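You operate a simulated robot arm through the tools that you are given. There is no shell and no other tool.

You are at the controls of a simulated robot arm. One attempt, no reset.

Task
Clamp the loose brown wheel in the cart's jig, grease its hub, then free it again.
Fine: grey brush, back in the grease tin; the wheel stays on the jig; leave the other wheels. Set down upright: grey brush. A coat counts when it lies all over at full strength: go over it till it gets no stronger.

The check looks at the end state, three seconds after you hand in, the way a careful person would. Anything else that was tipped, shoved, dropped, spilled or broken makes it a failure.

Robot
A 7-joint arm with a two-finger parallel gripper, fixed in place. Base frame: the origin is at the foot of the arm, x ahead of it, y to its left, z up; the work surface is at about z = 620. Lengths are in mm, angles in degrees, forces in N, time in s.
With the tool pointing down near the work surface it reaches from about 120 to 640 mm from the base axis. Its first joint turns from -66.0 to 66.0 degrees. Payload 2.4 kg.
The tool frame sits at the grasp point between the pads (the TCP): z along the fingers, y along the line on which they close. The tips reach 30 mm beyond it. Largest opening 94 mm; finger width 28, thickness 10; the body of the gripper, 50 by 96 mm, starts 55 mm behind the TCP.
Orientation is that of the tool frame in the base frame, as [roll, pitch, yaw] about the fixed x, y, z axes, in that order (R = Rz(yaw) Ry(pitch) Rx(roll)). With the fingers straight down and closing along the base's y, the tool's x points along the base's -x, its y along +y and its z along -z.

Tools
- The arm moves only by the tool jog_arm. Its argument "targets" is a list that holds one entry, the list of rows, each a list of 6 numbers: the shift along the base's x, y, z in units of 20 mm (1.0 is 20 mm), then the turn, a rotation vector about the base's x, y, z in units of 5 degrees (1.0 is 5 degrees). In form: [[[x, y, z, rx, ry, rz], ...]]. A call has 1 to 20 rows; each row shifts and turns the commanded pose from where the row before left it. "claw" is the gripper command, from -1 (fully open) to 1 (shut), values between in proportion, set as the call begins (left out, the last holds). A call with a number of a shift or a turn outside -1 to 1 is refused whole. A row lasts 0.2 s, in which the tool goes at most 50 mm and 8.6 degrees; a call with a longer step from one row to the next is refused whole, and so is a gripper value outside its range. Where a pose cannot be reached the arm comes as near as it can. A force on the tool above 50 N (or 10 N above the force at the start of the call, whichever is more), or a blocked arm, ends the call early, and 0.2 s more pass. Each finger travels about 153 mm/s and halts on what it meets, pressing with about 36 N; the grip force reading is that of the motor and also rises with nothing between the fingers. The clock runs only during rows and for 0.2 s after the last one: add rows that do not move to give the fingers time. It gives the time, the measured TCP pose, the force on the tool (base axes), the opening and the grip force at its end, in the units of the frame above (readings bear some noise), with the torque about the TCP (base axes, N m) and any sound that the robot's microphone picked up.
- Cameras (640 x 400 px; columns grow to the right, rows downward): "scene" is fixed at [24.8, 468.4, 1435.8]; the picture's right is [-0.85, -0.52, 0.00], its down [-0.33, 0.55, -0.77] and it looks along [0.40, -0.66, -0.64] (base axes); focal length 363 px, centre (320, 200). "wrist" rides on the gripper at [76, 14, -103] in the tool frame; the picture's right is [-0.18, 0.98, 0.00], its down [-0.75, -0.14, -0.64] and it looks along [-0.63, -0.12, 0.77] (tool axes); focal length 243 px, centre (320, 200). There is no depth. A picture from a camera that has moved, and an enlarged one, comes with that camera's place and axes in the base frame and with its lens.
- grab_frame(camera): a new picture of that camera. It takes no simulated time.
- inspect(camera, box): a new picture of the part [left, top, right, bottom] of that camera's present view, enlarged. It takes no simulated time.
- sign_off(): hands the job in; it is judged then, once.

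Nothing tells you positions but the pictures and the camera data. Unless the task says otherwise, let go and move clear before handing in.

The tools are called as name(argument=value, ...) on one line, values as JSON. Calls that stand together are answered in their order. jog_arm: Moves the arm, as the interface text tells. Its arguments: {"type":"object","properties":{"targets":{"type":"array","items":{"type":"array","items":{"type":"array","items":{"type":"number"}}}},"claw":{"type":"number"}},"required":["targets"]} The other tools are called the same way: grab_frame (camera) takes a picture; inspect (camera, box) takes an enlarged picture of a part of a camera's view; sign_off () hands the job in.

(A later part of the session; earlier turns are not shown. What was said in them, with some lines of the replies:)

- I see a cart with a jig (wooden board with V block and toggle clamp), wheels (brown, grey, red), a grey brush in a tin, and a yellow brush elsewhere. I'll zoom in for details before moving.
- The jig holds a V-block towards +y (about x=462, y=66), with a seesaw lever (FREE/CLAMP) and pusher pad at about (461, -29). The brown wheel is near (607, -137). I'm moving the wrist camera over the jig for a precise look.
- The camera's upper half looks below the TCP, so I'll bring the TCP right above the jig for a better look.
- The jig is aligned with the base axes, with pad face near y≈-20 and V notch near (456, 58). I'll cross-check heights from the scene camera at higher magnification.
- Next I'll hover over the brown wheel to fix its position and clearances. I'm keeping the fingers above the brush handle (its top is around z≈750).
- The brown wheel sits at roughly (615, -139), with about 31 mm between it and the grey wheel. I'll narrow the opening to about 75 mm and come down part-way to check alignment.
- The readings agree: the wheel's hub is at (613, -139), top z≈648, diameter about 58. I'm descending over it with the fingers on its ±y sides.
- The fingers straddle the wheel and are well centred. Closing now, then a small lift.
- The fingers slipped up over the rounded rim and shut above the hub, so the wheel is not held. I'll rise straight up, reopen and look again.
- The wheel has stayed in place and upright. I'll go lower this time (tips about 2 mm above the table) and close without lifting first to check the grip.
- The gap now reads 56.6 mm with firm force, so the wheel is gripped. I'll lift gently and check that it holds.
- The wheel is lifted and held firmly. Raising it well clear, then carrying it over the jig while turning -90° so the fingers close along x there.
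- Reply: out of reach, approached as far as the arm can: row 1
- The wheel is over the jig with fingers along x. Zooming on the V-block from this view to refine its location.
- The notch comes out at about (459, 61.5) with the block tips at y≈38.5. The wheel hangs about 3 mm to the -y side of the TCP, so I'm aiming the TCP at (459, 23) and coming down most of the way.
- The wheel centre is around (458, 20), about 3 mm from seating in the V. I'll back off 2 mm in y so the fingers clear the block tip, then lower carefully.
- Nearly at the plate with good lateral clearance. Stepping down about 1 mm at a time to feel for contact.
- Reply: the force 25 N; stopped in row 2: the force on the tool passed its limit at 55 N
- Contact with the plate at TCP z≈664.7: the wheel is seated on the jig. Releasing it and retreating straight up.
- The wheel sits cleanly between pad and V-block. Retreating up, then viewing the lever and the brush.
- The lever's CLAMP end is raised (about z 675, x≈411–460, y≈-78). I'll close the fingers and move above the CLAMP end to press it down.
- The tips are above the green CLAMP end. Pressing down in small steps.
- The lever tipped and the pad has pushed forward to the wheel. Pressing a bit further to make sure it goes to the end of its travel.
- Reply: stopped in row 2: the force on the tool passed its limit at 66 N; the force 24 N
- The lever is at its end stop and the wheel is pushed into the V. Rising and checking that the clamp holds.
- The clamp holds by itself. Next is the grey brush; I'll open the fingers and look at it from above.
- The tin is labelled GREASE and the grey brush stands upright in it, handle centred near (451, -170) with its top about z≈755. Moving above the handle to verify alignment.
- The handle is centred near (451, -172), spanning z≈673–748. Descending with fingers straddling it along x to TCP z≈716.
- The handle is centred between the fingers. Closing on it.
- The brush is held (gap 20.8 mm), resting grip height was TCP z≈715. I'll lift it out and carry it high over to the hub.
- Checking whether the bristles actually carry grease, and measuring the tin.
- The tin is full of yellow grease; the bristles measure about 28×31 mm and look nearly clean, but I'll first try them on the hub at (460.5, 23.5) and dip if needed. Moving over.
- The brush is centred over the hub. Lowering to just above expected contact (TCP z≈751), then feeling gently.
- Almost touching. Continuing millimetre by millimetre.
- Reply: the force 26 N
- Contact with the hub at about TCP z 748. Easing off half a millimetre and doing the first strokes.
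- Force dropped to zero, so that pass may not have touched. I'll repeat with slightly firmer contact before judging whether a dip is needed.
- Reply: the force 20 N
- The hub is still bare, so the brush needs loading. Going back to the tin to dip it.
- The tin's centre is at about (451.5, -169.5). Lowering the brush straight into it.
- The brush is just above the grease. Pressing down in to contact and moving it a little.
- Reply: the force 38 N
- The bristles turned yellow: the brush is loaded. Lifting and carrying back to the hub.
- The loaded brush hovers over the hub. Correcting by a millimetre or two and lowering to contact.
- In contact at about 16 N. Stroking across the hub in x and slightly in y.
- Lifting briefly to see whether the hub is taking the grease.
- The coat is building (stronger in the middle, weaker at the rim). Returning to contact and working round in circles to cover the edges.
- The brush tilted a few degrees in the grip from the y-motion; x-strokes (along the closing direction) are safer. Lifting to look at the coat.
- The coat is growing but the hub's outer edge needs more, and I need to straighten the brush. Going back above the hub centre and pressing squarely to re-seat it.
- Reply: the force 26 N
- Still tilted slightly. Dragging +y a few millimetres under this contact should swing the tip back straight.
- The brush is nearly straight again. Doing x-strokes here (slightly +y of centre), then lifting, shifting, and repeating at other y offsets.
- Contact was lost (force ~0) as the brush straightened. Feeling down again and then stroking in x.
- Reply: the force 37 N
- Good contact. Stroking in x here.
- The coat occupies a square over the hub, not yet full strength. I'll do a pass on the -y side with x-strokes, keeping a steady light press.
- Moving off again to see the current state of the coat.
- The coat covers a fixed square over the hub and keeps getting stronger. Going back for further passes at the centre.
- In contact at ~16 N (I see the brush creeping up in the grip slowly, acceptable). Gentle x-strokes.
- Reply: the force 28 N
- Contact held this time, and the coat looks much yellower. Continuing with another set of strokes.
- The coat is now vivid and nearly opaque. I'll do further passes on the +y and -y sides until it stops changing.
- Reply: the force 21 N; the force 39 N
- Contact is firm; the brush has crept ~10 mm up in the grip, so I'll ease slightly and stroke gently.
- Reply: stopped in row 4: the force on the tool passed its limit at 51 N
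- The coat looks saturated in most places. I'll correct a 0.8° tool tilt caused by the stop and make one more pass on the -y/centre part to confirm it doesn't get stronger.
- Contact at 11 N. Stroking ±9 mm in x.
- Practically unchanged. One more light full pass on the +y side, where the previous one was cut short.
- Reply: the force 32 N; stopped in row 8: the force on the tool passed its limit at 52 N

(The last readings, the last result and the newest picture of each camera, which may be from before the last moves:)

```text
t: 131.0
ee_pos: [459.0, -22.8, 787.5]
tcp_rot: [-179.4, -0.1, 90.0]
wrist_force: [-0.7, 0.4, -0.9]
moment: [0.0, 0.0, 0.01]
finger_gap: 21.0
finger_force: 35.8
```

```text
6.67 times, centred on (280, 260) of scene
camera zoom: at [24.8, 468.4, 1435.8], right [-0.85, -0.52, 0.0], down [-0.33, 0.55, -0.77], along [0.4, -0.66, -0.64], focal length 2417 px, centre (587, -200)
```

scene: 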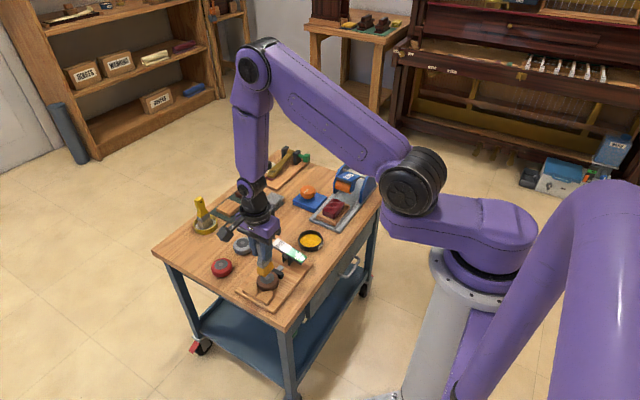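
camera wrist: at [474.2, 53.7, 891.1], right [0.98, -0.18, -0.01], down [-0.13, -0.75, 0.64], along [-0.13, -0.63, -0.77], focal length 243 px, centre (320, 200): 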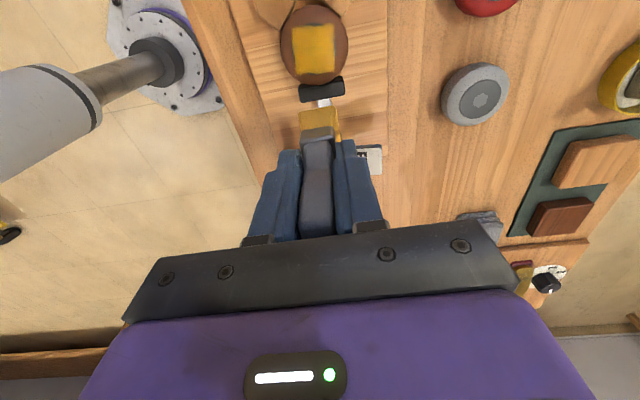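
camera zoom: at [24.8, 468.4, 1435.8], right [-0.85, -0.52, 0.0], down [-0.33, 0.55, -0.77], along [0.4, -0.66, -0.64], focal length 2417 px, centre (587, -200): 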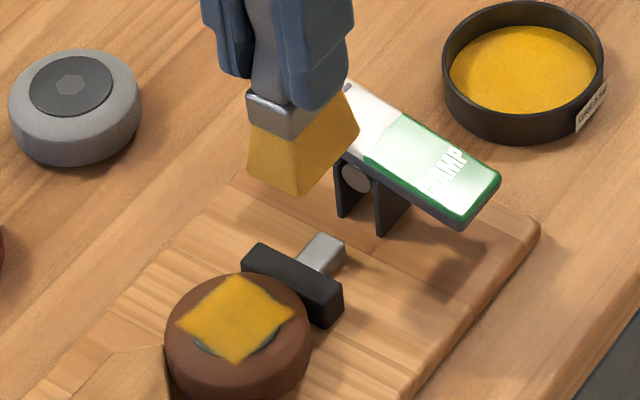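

The coat looks uniform and no stronger than before, but the lower-right corner (+x, -y) is a touch paler. One extra light pass there for certainty.

jog_arm(targets=[[[0.2, 1, -0.5, 0, -0.13, 0], [0, 0.8, -0.5, 0, 0, 0], [0, 0.2, -0.6, 0, 0, 0], [0, 0, -0.6, 0, 0, 0], [0, 0, -0.22, 0, 0, 0], [0, 0, 0, 0, 0, 0], [0, 0, 0, 0, 0, 0]]])

jog_arm(targets=[[[0, 0, -0.04, 0, 0, 0], [0, 0, 0, 0, 0, 0]]])

jog_arm(targets=[[[0, 0, -0.03, 0, 0, 0], [0, 0, 0, 0, 0, 0]]])

```text
t: 132.6
ee_pos: [463.0, 18.1, 741.1]
tcp_rot: [180.0, -0.1, 89.9]
wrist_force: [0.7, 0.2, -1.6]
moment: [0.0, -0.03, 0.01]
finger_gap: 20.7
finger_force: 36.3
```

```text
t: 133.2
ee_pos: [461.3, 18.3, 738.4]
tcp_rot: [179.9, -0.1, 90.0]
wrist_force: [0.3, -0.1, -1.5]
moment: [-0.02, 0.0, 0.01]
finger_gap: 20.5
finger_force: 35.6
```

```text
t: 133.8
ee_pos: [461.7, 19.2, 738.8]
tcp_rot: [-179.9, -0.1, 90.1]
wrist_force: [0.8, -0.8, -1.4]
moment: [0.0, -0.01, 0.0]
finger_gap: 20.9
finger_force: 36.3
```

jog_arm(targets=[[[0.1, 0, -0.05, 0, 0, 0], [0, 0, 0, 0, 0, 0]]])

jog_arm(targets=[[[0, 0, -0.03, 0, 0, 0], [0, 0, 0, 0, 0, 0]]])

```text
t: 134.4
ee_pos: [465.5, 18.3, 738.4]
tcp_rot: [-180.0, -0.1, 90.1]
wrist_force: [0.8, 0.5, -0.6]
moment: [-0.01, -0.01, 0.04]
finger_gap: 20.7
finger_force: 35.8
```

```text
t: 135.0
ee_pos: [464.4, 17.7, 737.5]
tcp_rot: [-180.0, 0.0, 89.9]
wrist_force: [0.0, -1.0, 4.3]
moment: [-0.06, 0.06, 0.01]
finger_gap: 20.6
finger_force: 36.3
```

jog_arm(targets=[[[0, 0, -0.02, 0, 0, 0], [0.15, 0, 0, 0, 0, 0], [0.15, 0, 0, 0, 0, 0], [-0.15, 0, 0, 0, 0, 0], [-0.15, 0, 0, 0, 0, 0], [-0.15, 0, 0, 0, 0, 0], [-0.15, 0, 0, 0, 0, 0], [-0.15, 0, 0, 0, 0, 0], [0.15, 0, 0, 0, 0, 0], [0.15, 0, 0, 0, 0, 0], [0.15, 0, 0, 0, 0, 0], [0.15, 0, 0, 0, 0, 0], [0.1, 0, 0, 0, 0, 0], [0, 0, 0, 0, 0, 0]]])

jog_arm(targets=[[[0, 0, 0.5, 0, 0, 0], [0, 0, 0.8, 0, 0, 0], [-0.2, -0.5, 0.8, 0, 0, 0], [0, -1, 0.5, 0, 0, 0], [0, -0.6, 0, 0, 0, 0], [0, 0, 0, 0, 0, 0]]])

inspect(camera="wrist", box=[250, 0, 370, 90])

inspect(camera="scene", box=[250, 230, 310, 290])

```text
t: 137.5
ee_pos: [460.3, 17.6, 737.5]
tcp_rot: [-179.1, -0.1, 90.0]
wrist_force: [-4.0, -0.6, 15.8]
moment: [0.04, 0.33, 0.01]
finger_gap: 20.8
finger_force: 36.3
stopped in row 12: the force on the tool passed its limit at 53 N (the readings are from after the stop); the commanded pose is now the measured one
```

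```text
t: 138.9
ee_pos: [456.1, -26.1, 787.6]
tcp_rot: [-179.2, -0.2, 89.9]
wrist_force: [-0.1, 0.0, -1.2]
moment: [-0.04, 0.0, 0.01]
finger_gap: 20.7
finger_force: 35.7
```

```text
4.44 times, centred on (310, 45) of wrist
camera zoom: at [473.4, 50.6, 890.9], right [0.98, -0.19, -0.01], down [-0.13, -0.75, 0.64], along [-0.13, -0.63, -0.77], focal length 1078 px, centre (364, 889)
```

zoom: 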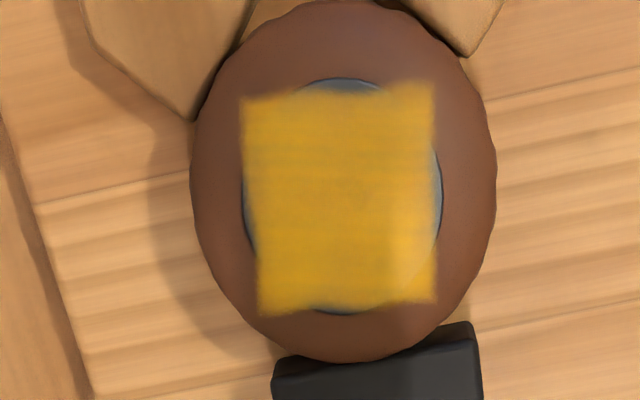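

```text
6.67 times, centred on (280, 260) of scene
camera zoom: at [24.8, 468.4, 1435.8], right [-0.85, -0.52, 0.0], down [-0.33, 0.55, -0.77], along [0.4, -0.66, -0.64], focal length 2417 px, centre (587, -200)
```

zoom: 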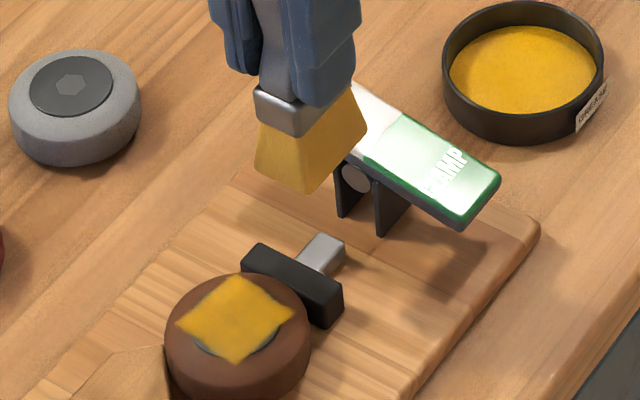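

The coat is uniform and has stopped getting stronger. Now the brush goes back: correcting the tool tilt, rising and moving over the tin.

jog_arm(targets=[[[0, 0, 1, 0, -0.16, 0], [0, 0, 0.9, 0, 0, 0], [-0.03, -0.9, 0, 0, 0, 0], [-0.03, -0.9, 0, 0, 0, 0], [-0.03, -0.9, 0, 0, 0, 0], [-0.03, -0.9, 0, 0, 0, 0], [-0.03, -0.9, 0, 0, 0, 0], [-0.03, -0.9, 0, 0, 0, 0], [-0.03, -0.9, 0, 0, 0, 0], [-0.03, -0.9, 0, 0, 0, 0], [0, 0, 0, 0, 0, 0], [0, 0, 0, 0, 0, 0]]])

grab_frame(camera="wrist")

inspect(camera="wrist", box=[260, 30, 380, 170])

inspect(camera="scene", box=[275, 175, 355, 255])

```text
t: 141.5
ee_pos: [451.3, -168.2, 828.1]
tcp_rot: [179.9, -0.1, 90.0]
wrist_force: [0.4, 0.1, -1.0]
moment: [0.02, -0.01, -0.01]
finger_gap: 20.6
finger_force: 35.8
```

```text
taken
camera wrist: at [466.3, -92.4, 930.6], right [0.98, -0.19, 0.0], down [-0.14, -0.75, 0.64], along [-0.12, -0.63, -0.77], focal length 243 px, centre (320, 200)
```

wrist: 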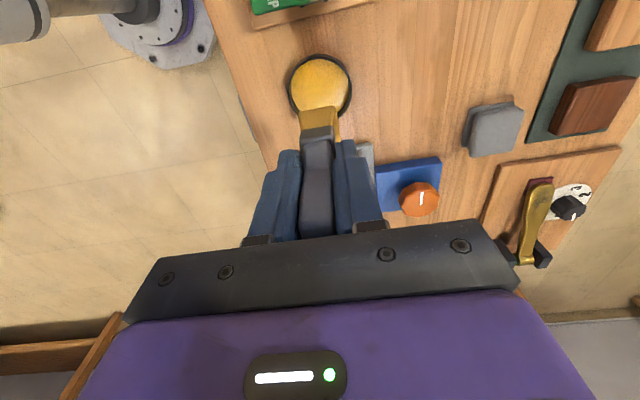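

```text
2.86 times, centred on (320, 100) of wrist
camera zoom: at [466.3, -92.4, 930.6], right [0.98, -0.19, 0.0], down [-0.14, -0.75, 0.64], along [-0.12, -0.63, -0.77], focal length 693 px, centre (320, 486)
```

zoom: 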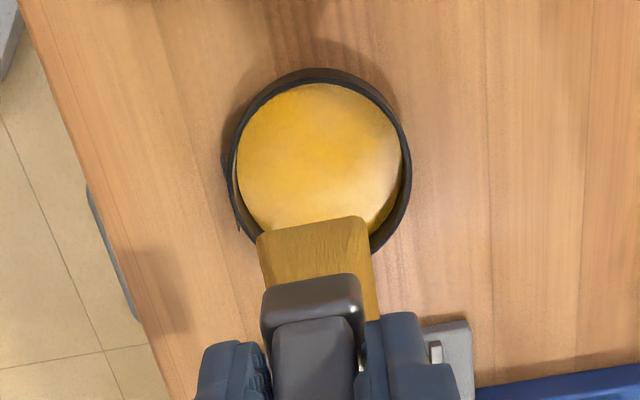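

```text
5.00 times, centred on (315, 215) of scene
camera zoom: at [24.8, 468.4, 1435.8], right [-0.85, -0.52, 0.0], down [-0.33, 0.55, -0.77], along [0.4, -0.66, -0.64], focal length 1813 px, centre (345, 125)
```

zoom: 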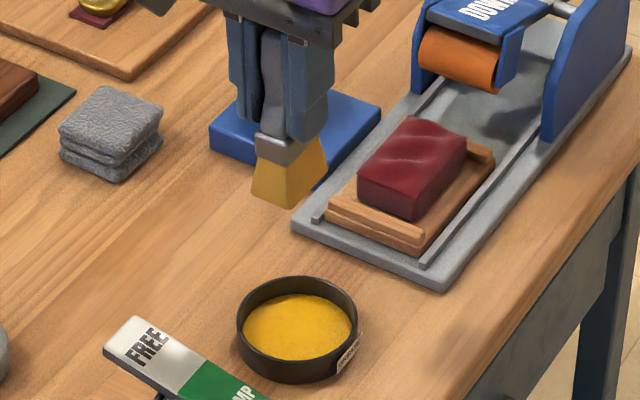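

The brush is nearly vertical (about 2° lean) above the tin. Lowering it in.

jog_arm(targets=[[[0, 0, -0.9, 0, 0, 0], [0, 0, -0.9, 0, 0, 0], [0, 0, -0.9, 0, 0, 0], [0, 0, -0.9, 0, 0, 0], [0, 0, -0.9, 0, 0, 0], [0, 0, -0.7, 0, 0, 0], [0, 0, -0.4, 0, 0, 0], [0, 0, -0.2, 0, 0, 0], [0, 0, 0, 0, 0, 0]]])

inspect(camera="scene", box=[285, 195, 345, 255])

inspect(camera="wrist", box=[240, 40, 400, 180])

```text
t: 143.5
ee_pos: [451.9, -168.9, 711.0]
tcp_rot: [-180.0, -0.2, 90.0]
wrist_force: [0.2, -0.4, -0.9]
moment: [0.01, -0.02, 0.0]
finger_gap: 20.5
finger_force: 36.0
```

```text
6.67 times, centred on (315, 225) of scene
camera zoom: at [24.8, 468.4, 1435.8], right [-0.85, -0.52, 0.0], down [-0.33, 0.55, -0.77], along [0.4, -0.66, -0.64], focal length 2417 px, centre (353, 33)
```

zoom: 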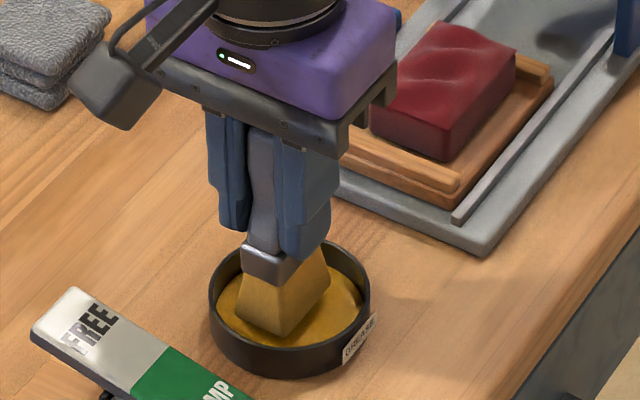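

```text
2.86 times, centred on (320, 110) of wrist
camera zoom: at [467.2, -92.9, 813.6], right [0.98, -0.19, 0.0], down [-0.14, -0.75, 0.64], along [-0.12, -0.63, -0.77], focal length 693 px, centre (320, 457)
```

zoom: 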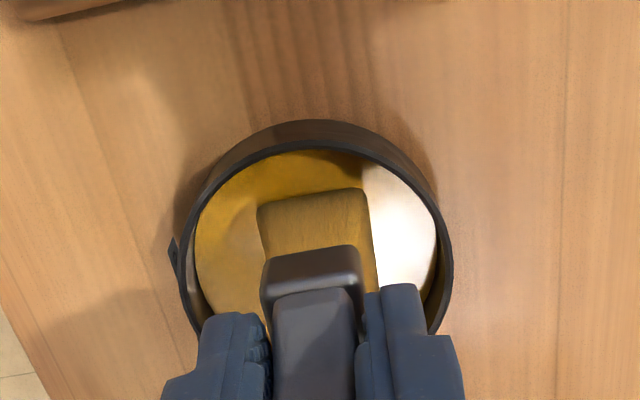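

Inside the rim with clearance. Stepping down to contact.

jog_arm(targets=[[[0, 0, -0.1, 0, 0, 0], [0, 0, -0.08, 0, 0, 0], [0, 0, 0, 0, 0, 0]]])

jog_arm(targets=[[[0, 0, -0.06, 0, 0, 0], [0, 0, 0, 0, 0, 0]]])

jog_arm(targets=[[[0, 0, -0.05, 0, 0, 0], [0, 0, 0, 0, 0, 0]]])

```text
t: 144.3
ee_pos: [453.1, -168.5, 706.1]
tcp_rot: [180.0, 0.0, 90.0]
wrist_force: [-0.6, -0.3, -0.2]
moment: [-0.01, -0.05, 0.01]
finger_gap: 20.5
finger_force: 35.8
```

```text
t: 144.9
ee_pos: [451.1, -168.0, 705.9]
tcp_rot: [179.9, 0.0, 89.9]
wrist_force: [0.1, 0.1, -1.0]
moment: [0.0, -0.01, 0.04]
finger_gap: 20.6
finger_force: 36.5
```

```text
t: 145.5
ee_pos: [451.2, -168.5, 705.3]
tcp_rot: [180.0, -0.1, 89.9]
wrist_force: [-0.2, 0.3, -0.9]
moment: [-0.04, 0.01, 0.01]
finger_gap: 20.6
finger_force: 36.3
```

jog_arm(targets=[[[0, 0, -0.05, 0, 0, 0], [0, 0, 0, 0, 0, 0]]])

jog_arm(targets=[[[0, 0, -0.04, 0, 0, 0], [0, 0, 0, 0, 0, 0]]])

```text
t: 146.1
ee_pos: [451.0, -168.2, 704.5]
tcp_rot: [180.0, -0.1, 89.9]
wrist_force: [-0.3, 2.5, 15.5]
moment: [0.39, 0.06, 0.04]
finger_gap: 20.4
finger_force: 36.3
```

```text
t: 146.7
ee_pos: [452.3, -169.6, 703.4]
tcp_rot: [179.9, -0.1, 89.8]
wrist_force: [-3.5, 1.2, 37.0]
moment: [0.72, 0.28, 0.06]
finger_gap: 20.7
finger_force: 36.2
```

Seated on the tin's floor. Easing the pressure and opening the fingers a little at first.

jog_arm(targets=[[[0, 0, 0.03, 0, 0, 0], [0, 0, 0, 0, 0, 0]]])

jog_arm(targets=[[[0, 0, 0, 0, 0, 0], [0, 0, 0, 0, 0, 0], [0, 0, 0, 0, 0, 0]]], claw=0.4)

inspect(camera="scene", box=[285, 195, 345, 255])

inspect(camera="wrist", box=[240, 40, 400, 180])

```text
t: 147.3
ee_pos: [452.8, -168.5, 703.4]
tcp_rot: [179.9, -0.1, 89.9]
wrist_force: [0.7, -1.0, 22.8]
moment: [0.22, -0.01, 0.01]
finger_gap: 20.2
finger_force: 35.7
```

```text
t: 148.1
ee_pos: [451.7, -167.7, 704.2]
tcp_rot: [-179.9, 0.0, 89.9]
wrist_force: [0.2, -0.9, -0.4]
moment: [0.03, -0.01, 0.0]
finger_gap: 28.3
finger_force: 0.0
```

```text
6.67 times, centred on (315, 225) of scene
camera zoom: at [24.8, 468.4, 1435.8], right [-0.85, -0.52, 0.0], down [-0.33, 0.55, -0.77], along [0.4, -0.66, -0.64], focal length 2417 px, centre (353, 33)
```

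zoom: 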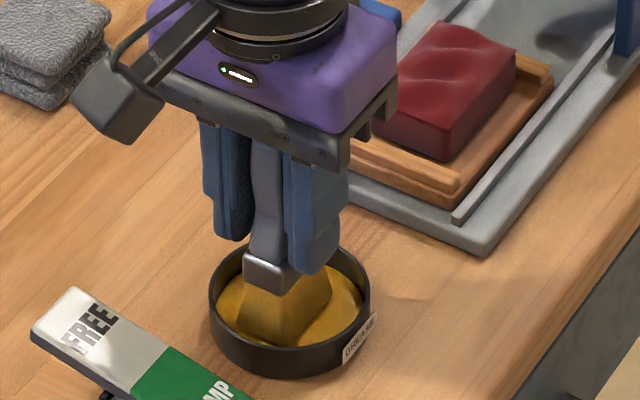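

```text
2.86 times, centred on (320, 110) of wrist
camera zoom: at [466.3, -92.4, 807.0], right [0.98, -0.19, 0.0], down [-0.14, -0.75, 0.64], along [-0.12, -0.63, -0.77], focal length 693 px, centre (320, 457)
```

zoom: 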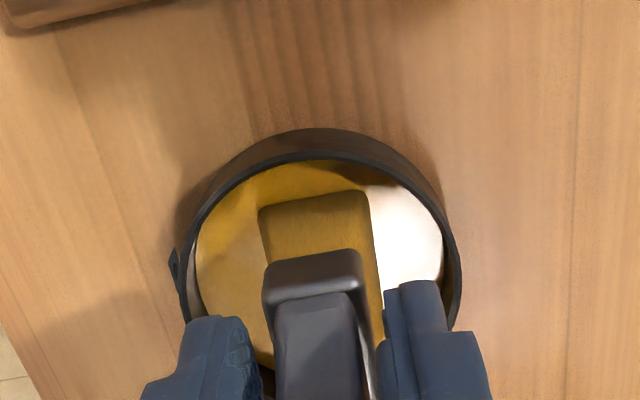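

The brush stands by itself. Opening wider and rising straight up.

jog_arm(targets=[[[0, 0, 0, 0, 0, 0], [0, 0, 0, 0, 0, 0], [0, 0, 0.5, 0, 0, 0], [0, 0, 1, 0, 0, 0], [0, 0, 1, 0, 0, 0], [0, 0, 1, 0, 0, 0], [0, 0, 1, 0, 0, 0], [0, 0, 1, 0, 0, 0], [0, 0, 1, 0, 0, 0], [0, 0, 0, 0, 0, 0]]], claw=-0.5)

inspect(camera="scene", box=[285, 195, 345, 255])

grab_frame(camera="wrist")

```text
t: 150.3
ee_pos: [449.8, -168.3, 832.1]
tcp_rot: [-180.0, -0.2, 89.8]
wrist_force: [0.5, -0.5, 0.4]
moment: [-0.01, -0.02, 0.01]
finger_gap: 70.4
finger_force: 0.0
```

```text
6.67 times, centred on (315, 225) of scene
camera zoom: at [24.8, 468.4, 1435.8], right [-0.85, -0.52, 0.0], down [-0.33, 0.55, -0.77], along [0.4, -0.66, -0.64], focal length 2417 px, centre (353, 33)
```

zoom: 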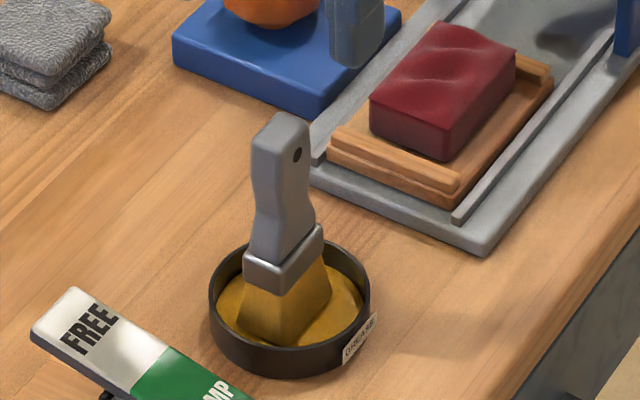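

```text
taken
camera wrist: at [465.5, -92.4, 936.2], right [0.98, -0.19, 0.0], down [-0.14, -0.75, 0.64], along [-0.12, -0.63, -0.77], focal length 243 px, centre (320, 200)
```

wrist: 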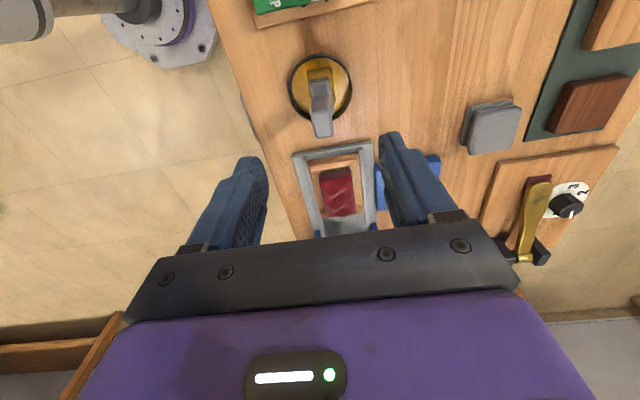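

The brush stands upright in the grease tin. Now I'll free the wheel: closing the fingers and moving over the lever's FREE end (about x 497, y -78).

jog_arm(targets=[[[0.47, 0.9, 0, 0, 0, 0], [0.47, 0.9, 0, 0, 0, 0], [0.47, 0.9, 0, 0, 0, 0], [0.47, 0.9, 0, 0, 0, 0], [0.47, 0.9, 0, 0, 0, 0], [0, 0, -0.9, 0, 0, 0], [0, 0, -0.9, 0, 0, 0], [0, 0, -0.9, 0, 0, 0], [0, 0, -0.9, 0, 0, 0], [0, 0, -0.8, 0, 0, 0], [0, 0, 0, 0, 0, 0]]], claw=1)

grab_frame(camera="wrist")

inspect(camera="scene", box=[250, 205, 330, 285])

```text
t: 152.7
ee_pos: [498.4, -80.0, 745.7]
tcp_rot: [179.9, -0.1, 89.9]
wrist_force: [1.2, 0.2, -0.4]
moment: [-0.02, -0.01, 0.01]
finger_gap: 0.0
finger_force: 32.8
```

```text
taken
camera wrist: at [514.1, -3.4, 848.2], right [0.98, -0.19, 0.0], down [-0.14, -0.75, 0.64], along [-0.12, -0.63, -0.77], focal length 243 px, centre (320, 200)
```

wrist: 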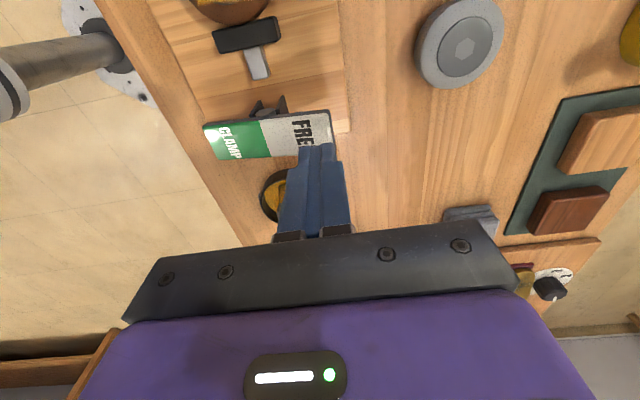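

```text
5.00 times, centred on (290, 245) of scene
camera zoom: at [24.8, 468.4, 1435.8], right [-0.85, -0.52, 0.0], down [-0.33, 0.55, -0.77], along [0.4, -0.66, -0.64], focal length 1813 px, centre (470, -25)
```

zoom: 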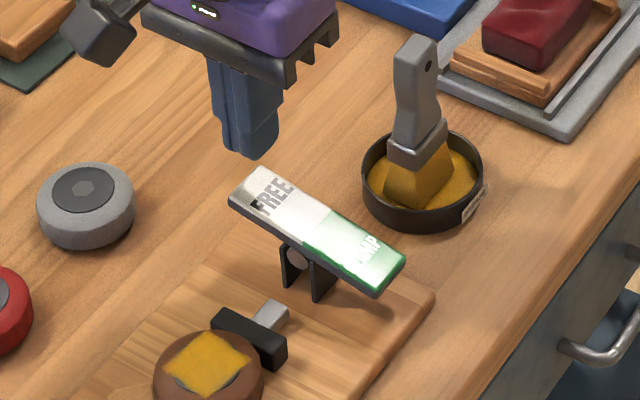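

Positioned above the FREE end. Pressing down in small steps.

jog_arm(targets=[[[-0.1, 0.08, -0.5, 0, 0, 0], [0, 0, -0.4, 0, 0, 0], [0, 0, -0.25, 0, 0, 0], [0, 0, -0.25, 0, 0, 0], [0, 0, -0.25, 0, 0, 0], [0, 0, 0, 0, 0, 0]]])

inspect(camera="scene", box=[250, 215, 330, 295])

```text
t: 154.1
ee_pos: [498.2, -77.6, 712.8]
tcp_rot: [179.8, -0.1, 90.0]
wrist_force: [3.2, 0.7, 3.2]
moment: [-0.03, -0.08, 0.03]
finger_gap: 0.0
finger_force: 33.5
```

```text
5.00 times, centred on (290, 255) of scene
camera zoom: at [24.8, 468.5, 1435.8], right [-0.85, -0.52, 0.0], down [-0.33, 0.55, -0.77], along [0.4, -0.66, -0.64], focal length 1813 px, centre (470, -75)
```

zoom: 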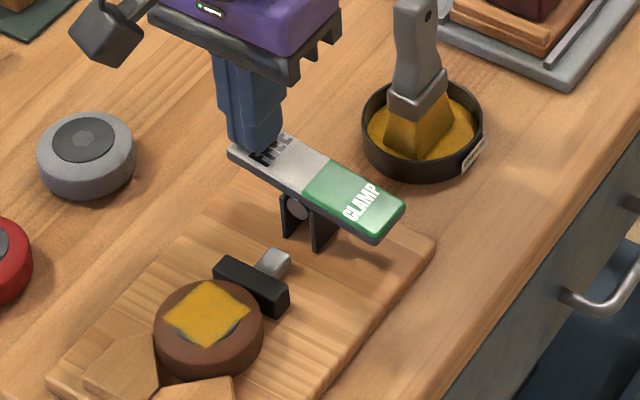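

The lever has begun to tip. Continuing down to its end stop.

jog_arm(targets=[[[0, 0, -0.2, 0, 0, 0], [0, 0, -0.2, 0, 0, 0], [0, 0, -0.15, 0, 0, 0], [0, 0, 0, 0, 0, 0]]])

inspect(camera="scene", box=[250, 215, 330, 295])

```text
t: 155.1
ee_pos: [495.4, -76.9, 702.2]
tcp_rot: [179.9, -0.2, 89.9]
wrist_force: [0.0, 0.8, 0.1]
moment: [-0.03, -0.02, 0.01]
finger_gap: 0.2
finger_force: 32.2
```

```text
5.00 times, centred on (290, 255) of scene
camera zoom: at [24.8, 468.4, 1435.8], right [-0.85, -0.52, 0.0], down [-0.33, 0.55, -0.77], along [0.4, -0.66, -0.64], focal length 1813 px, centre (470, -75)
```

zoom: 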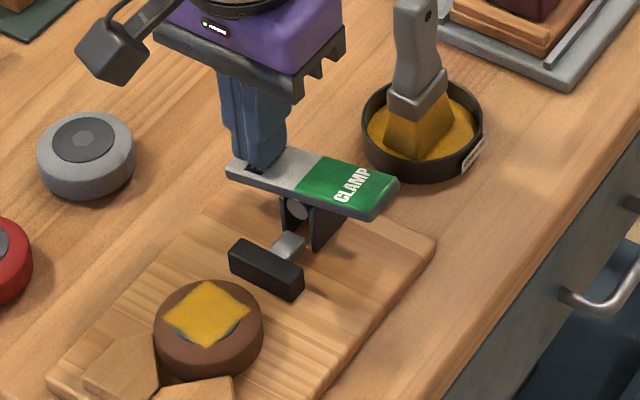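

The pad has retracted from the wheel. A last slight press to make sure the lever is at its stop, then up and away.

jog_arm(targets=[[[0, 0, -0.08, 0, 0, 0], [0, 0, 0, 0, 0, 0]]])

jog_arm(targets=[[[0, 0, 0.5, 0, 0, 0], [0, 0, 0.9, 0, 0, 0], [0, 0, 0.9, 0, 0, 0], [0, 0, 0.9, 0, 0, 0], [0, 0, 0.9, 0, 0, 0], [0, 0, 0.9, 0, 0, 0], [0, 0, 0.9, 0, 0, 0], [0, 0, 0.9, 0, 0, 0], [0, 0, 0.9, 0, 0, 0], [0, 0, 0, 0, 0, 0]]])

grab_frame(camera="scene")

inspect(camera="scene", box=[230, 205, 330, 305])

inspect(camera="scene", box=[180, 140, 390, 260])

grab_frame(camera="wrist")

```text
t: 155.7
ee_pos: [495.5, -77.3, 700.2]
tcp_rot: [-180.0, 0.0, 89.9]
wrist_force: [-4.4, 1.1, 18.1]
moment: [-0.03, 0.3, 0.03]
finger_gap: 0.0
finger_force: 33.4
```

```text
t: 157.9
ee_pos: [497.1, -76.4, 853.8]
tcp_rot: [-179.9, -0.1, 89.9]
wrist_force: [0.7, 1.2, -0.1]
moment: [-0.01, -0.01, -0.02]
finger_gap: 0.0
finger_force: 33.1
```

```text
taken
```

scene: 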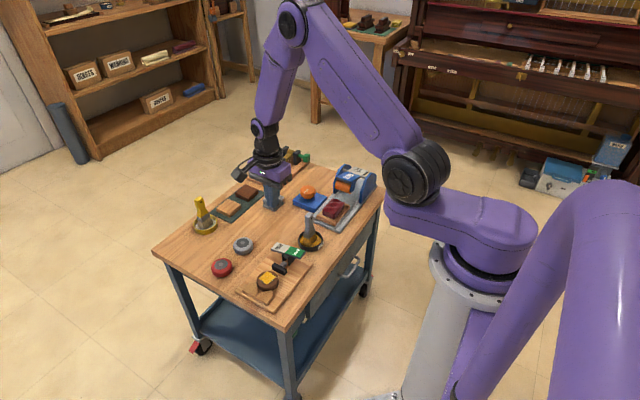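

```text
4.00 times, centred on (280, 255) of scene
camera zoom: at [24.8, 468.4, 1435.8], right [-0.85, -0.52, 0.0], down [-0.33, 0.55, -0.77], along [0.4, -0.66, -0.64], focal length 1450 px, centre (480, -20)
```

zoom: 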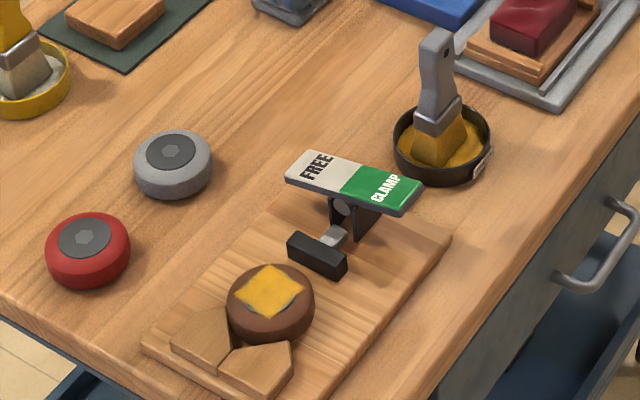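

```text
3.05 times, centred on (285, 200) of scene
camera zoom: at [24.8, 468.4, 1435.8], right [-0.85, -0.52, 0.0], down [-0.33, 0.55, -0.77], along [0.4, -0.66, -0.64], focal length 1105 px, centre (427, 200)
```

zoom: 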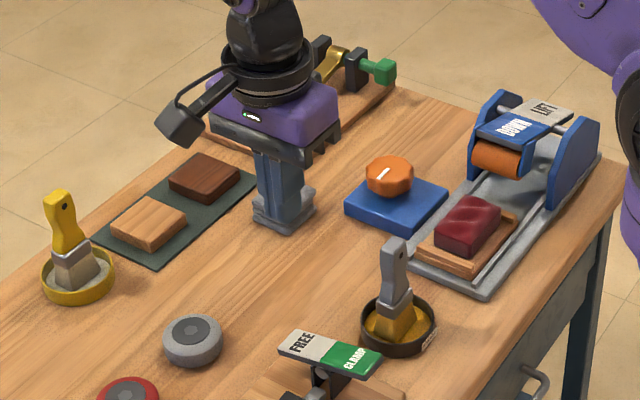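

```text
taken
camera wrist: at [511.9, -0.8, 957.6], right [0.98, -0.19, 0.0], down [-0.14, -0.75, 0.64], along [-0.12, -0.63, -0.77], focal length 243 px, centre (320, 200)
```

wrist: 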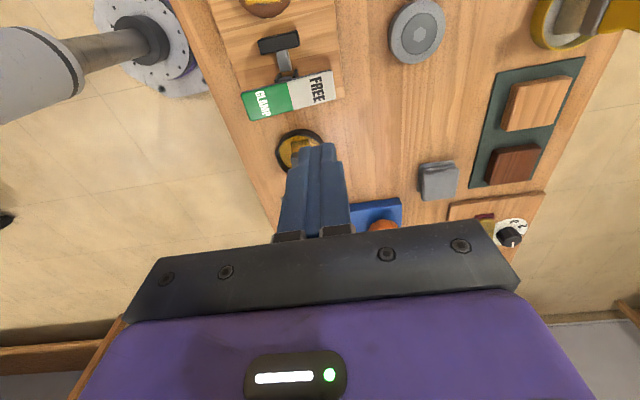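

The clamp is free, the wheel remains on the jig, and the brush stands in the tin. One last close look at the coat before handing in.

jog_arm(targets=[[[-0.6, 0.9, -0.3, 0, 0, 0], [-0.6, 0.9, -0.3, 0, 0, 0], [-0.6, 0.7, -0.3, 0, 0, 0], [0, 0, 0, 0, 0, 0]]])

inspect(camera="wrist", box=[240, 0, 400, 120])

inspect(camera="scene", box=[250, 255, 290, 295])

```text
t: 158.9
ee_pos: [460.0, -27.5, 834.9]
tcp_rot: [180.0, 0.0, 89.9]
wrist_force: [0.3, 0.0, 2.0]
moment: [0.04, 0.01, 0.01]
finger_gap: 0.0
finger_force: 33.4
```

```text
3.33 times, centred on (320, 60) of wrist
camera zoom: at [475.4, 48.6, 938.2], right [0.98, -0.19, 0.0], down [-0.14, -0.75, 0.64], along [-0.12, -0.63, -0.77], focal length 809 px, centre (320, 667)
```

zoom: 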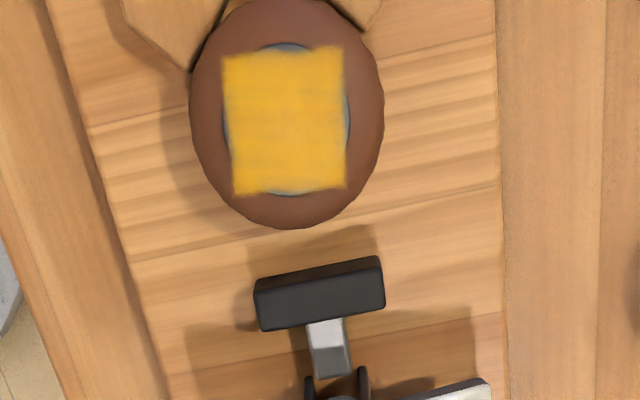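

```text
10.00 times, centred on (270, 275) of scene
camera zoom: at [24.8, 468.4, 1435.8], right [-0.85, -0.52, 0.0], down [-0.33, 0.55, -0.77], along [0.4, -0.66, -0.64], focal length 3626 px, centre (820, -550)
```

zoom: 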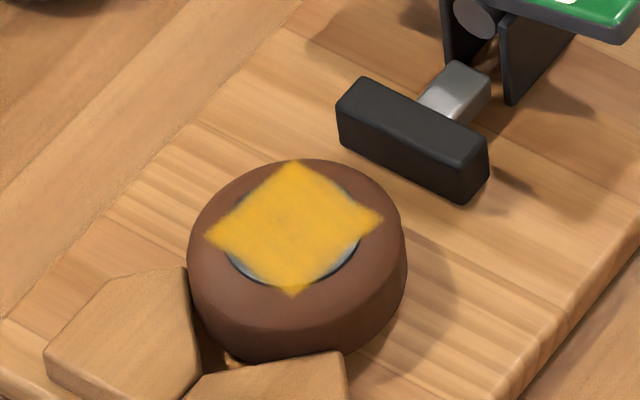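

The coat is even and opaque over its whole area. The wheel is free on the jig, the brush stands upright in the grease tin, nothing else was disturbed, and the arm is clear. Handing in.

sign_off()

```text
The job is handed in.
```

The job is handed in. The brown wheel was clamped in the jig, its hub greased, and the clamp freed again. I haven't seen a result from the check.

- **Wheel:** it is still on the jig against the V-block, with the pad pulled back and the lever on FREE. The other wheels were not touched.
- **Coat:** the grease is opaque and even, and got no stronger over the last passes. It lies as a square of about 32 mm, while the hub is a disc of about 36 mm. Thin slivers of the hub's rim are therefore bare, and the square's corners sit on the tyre. Strokes beyond the square did not make it larger.
- **Brush:** the grey brush is back in the tin labelled GREASE, standing upright. It tilted and crept up in the grip while I was stroking, but stood on its own once released.
- **Slip on the way:** my first grip closed over the wheel's rim instead of around it. The wheel stayed in place and upright, and the second grip held.

I saw nothing else on the cart tipped, shoved or spilled, and the arm is clear of everything.
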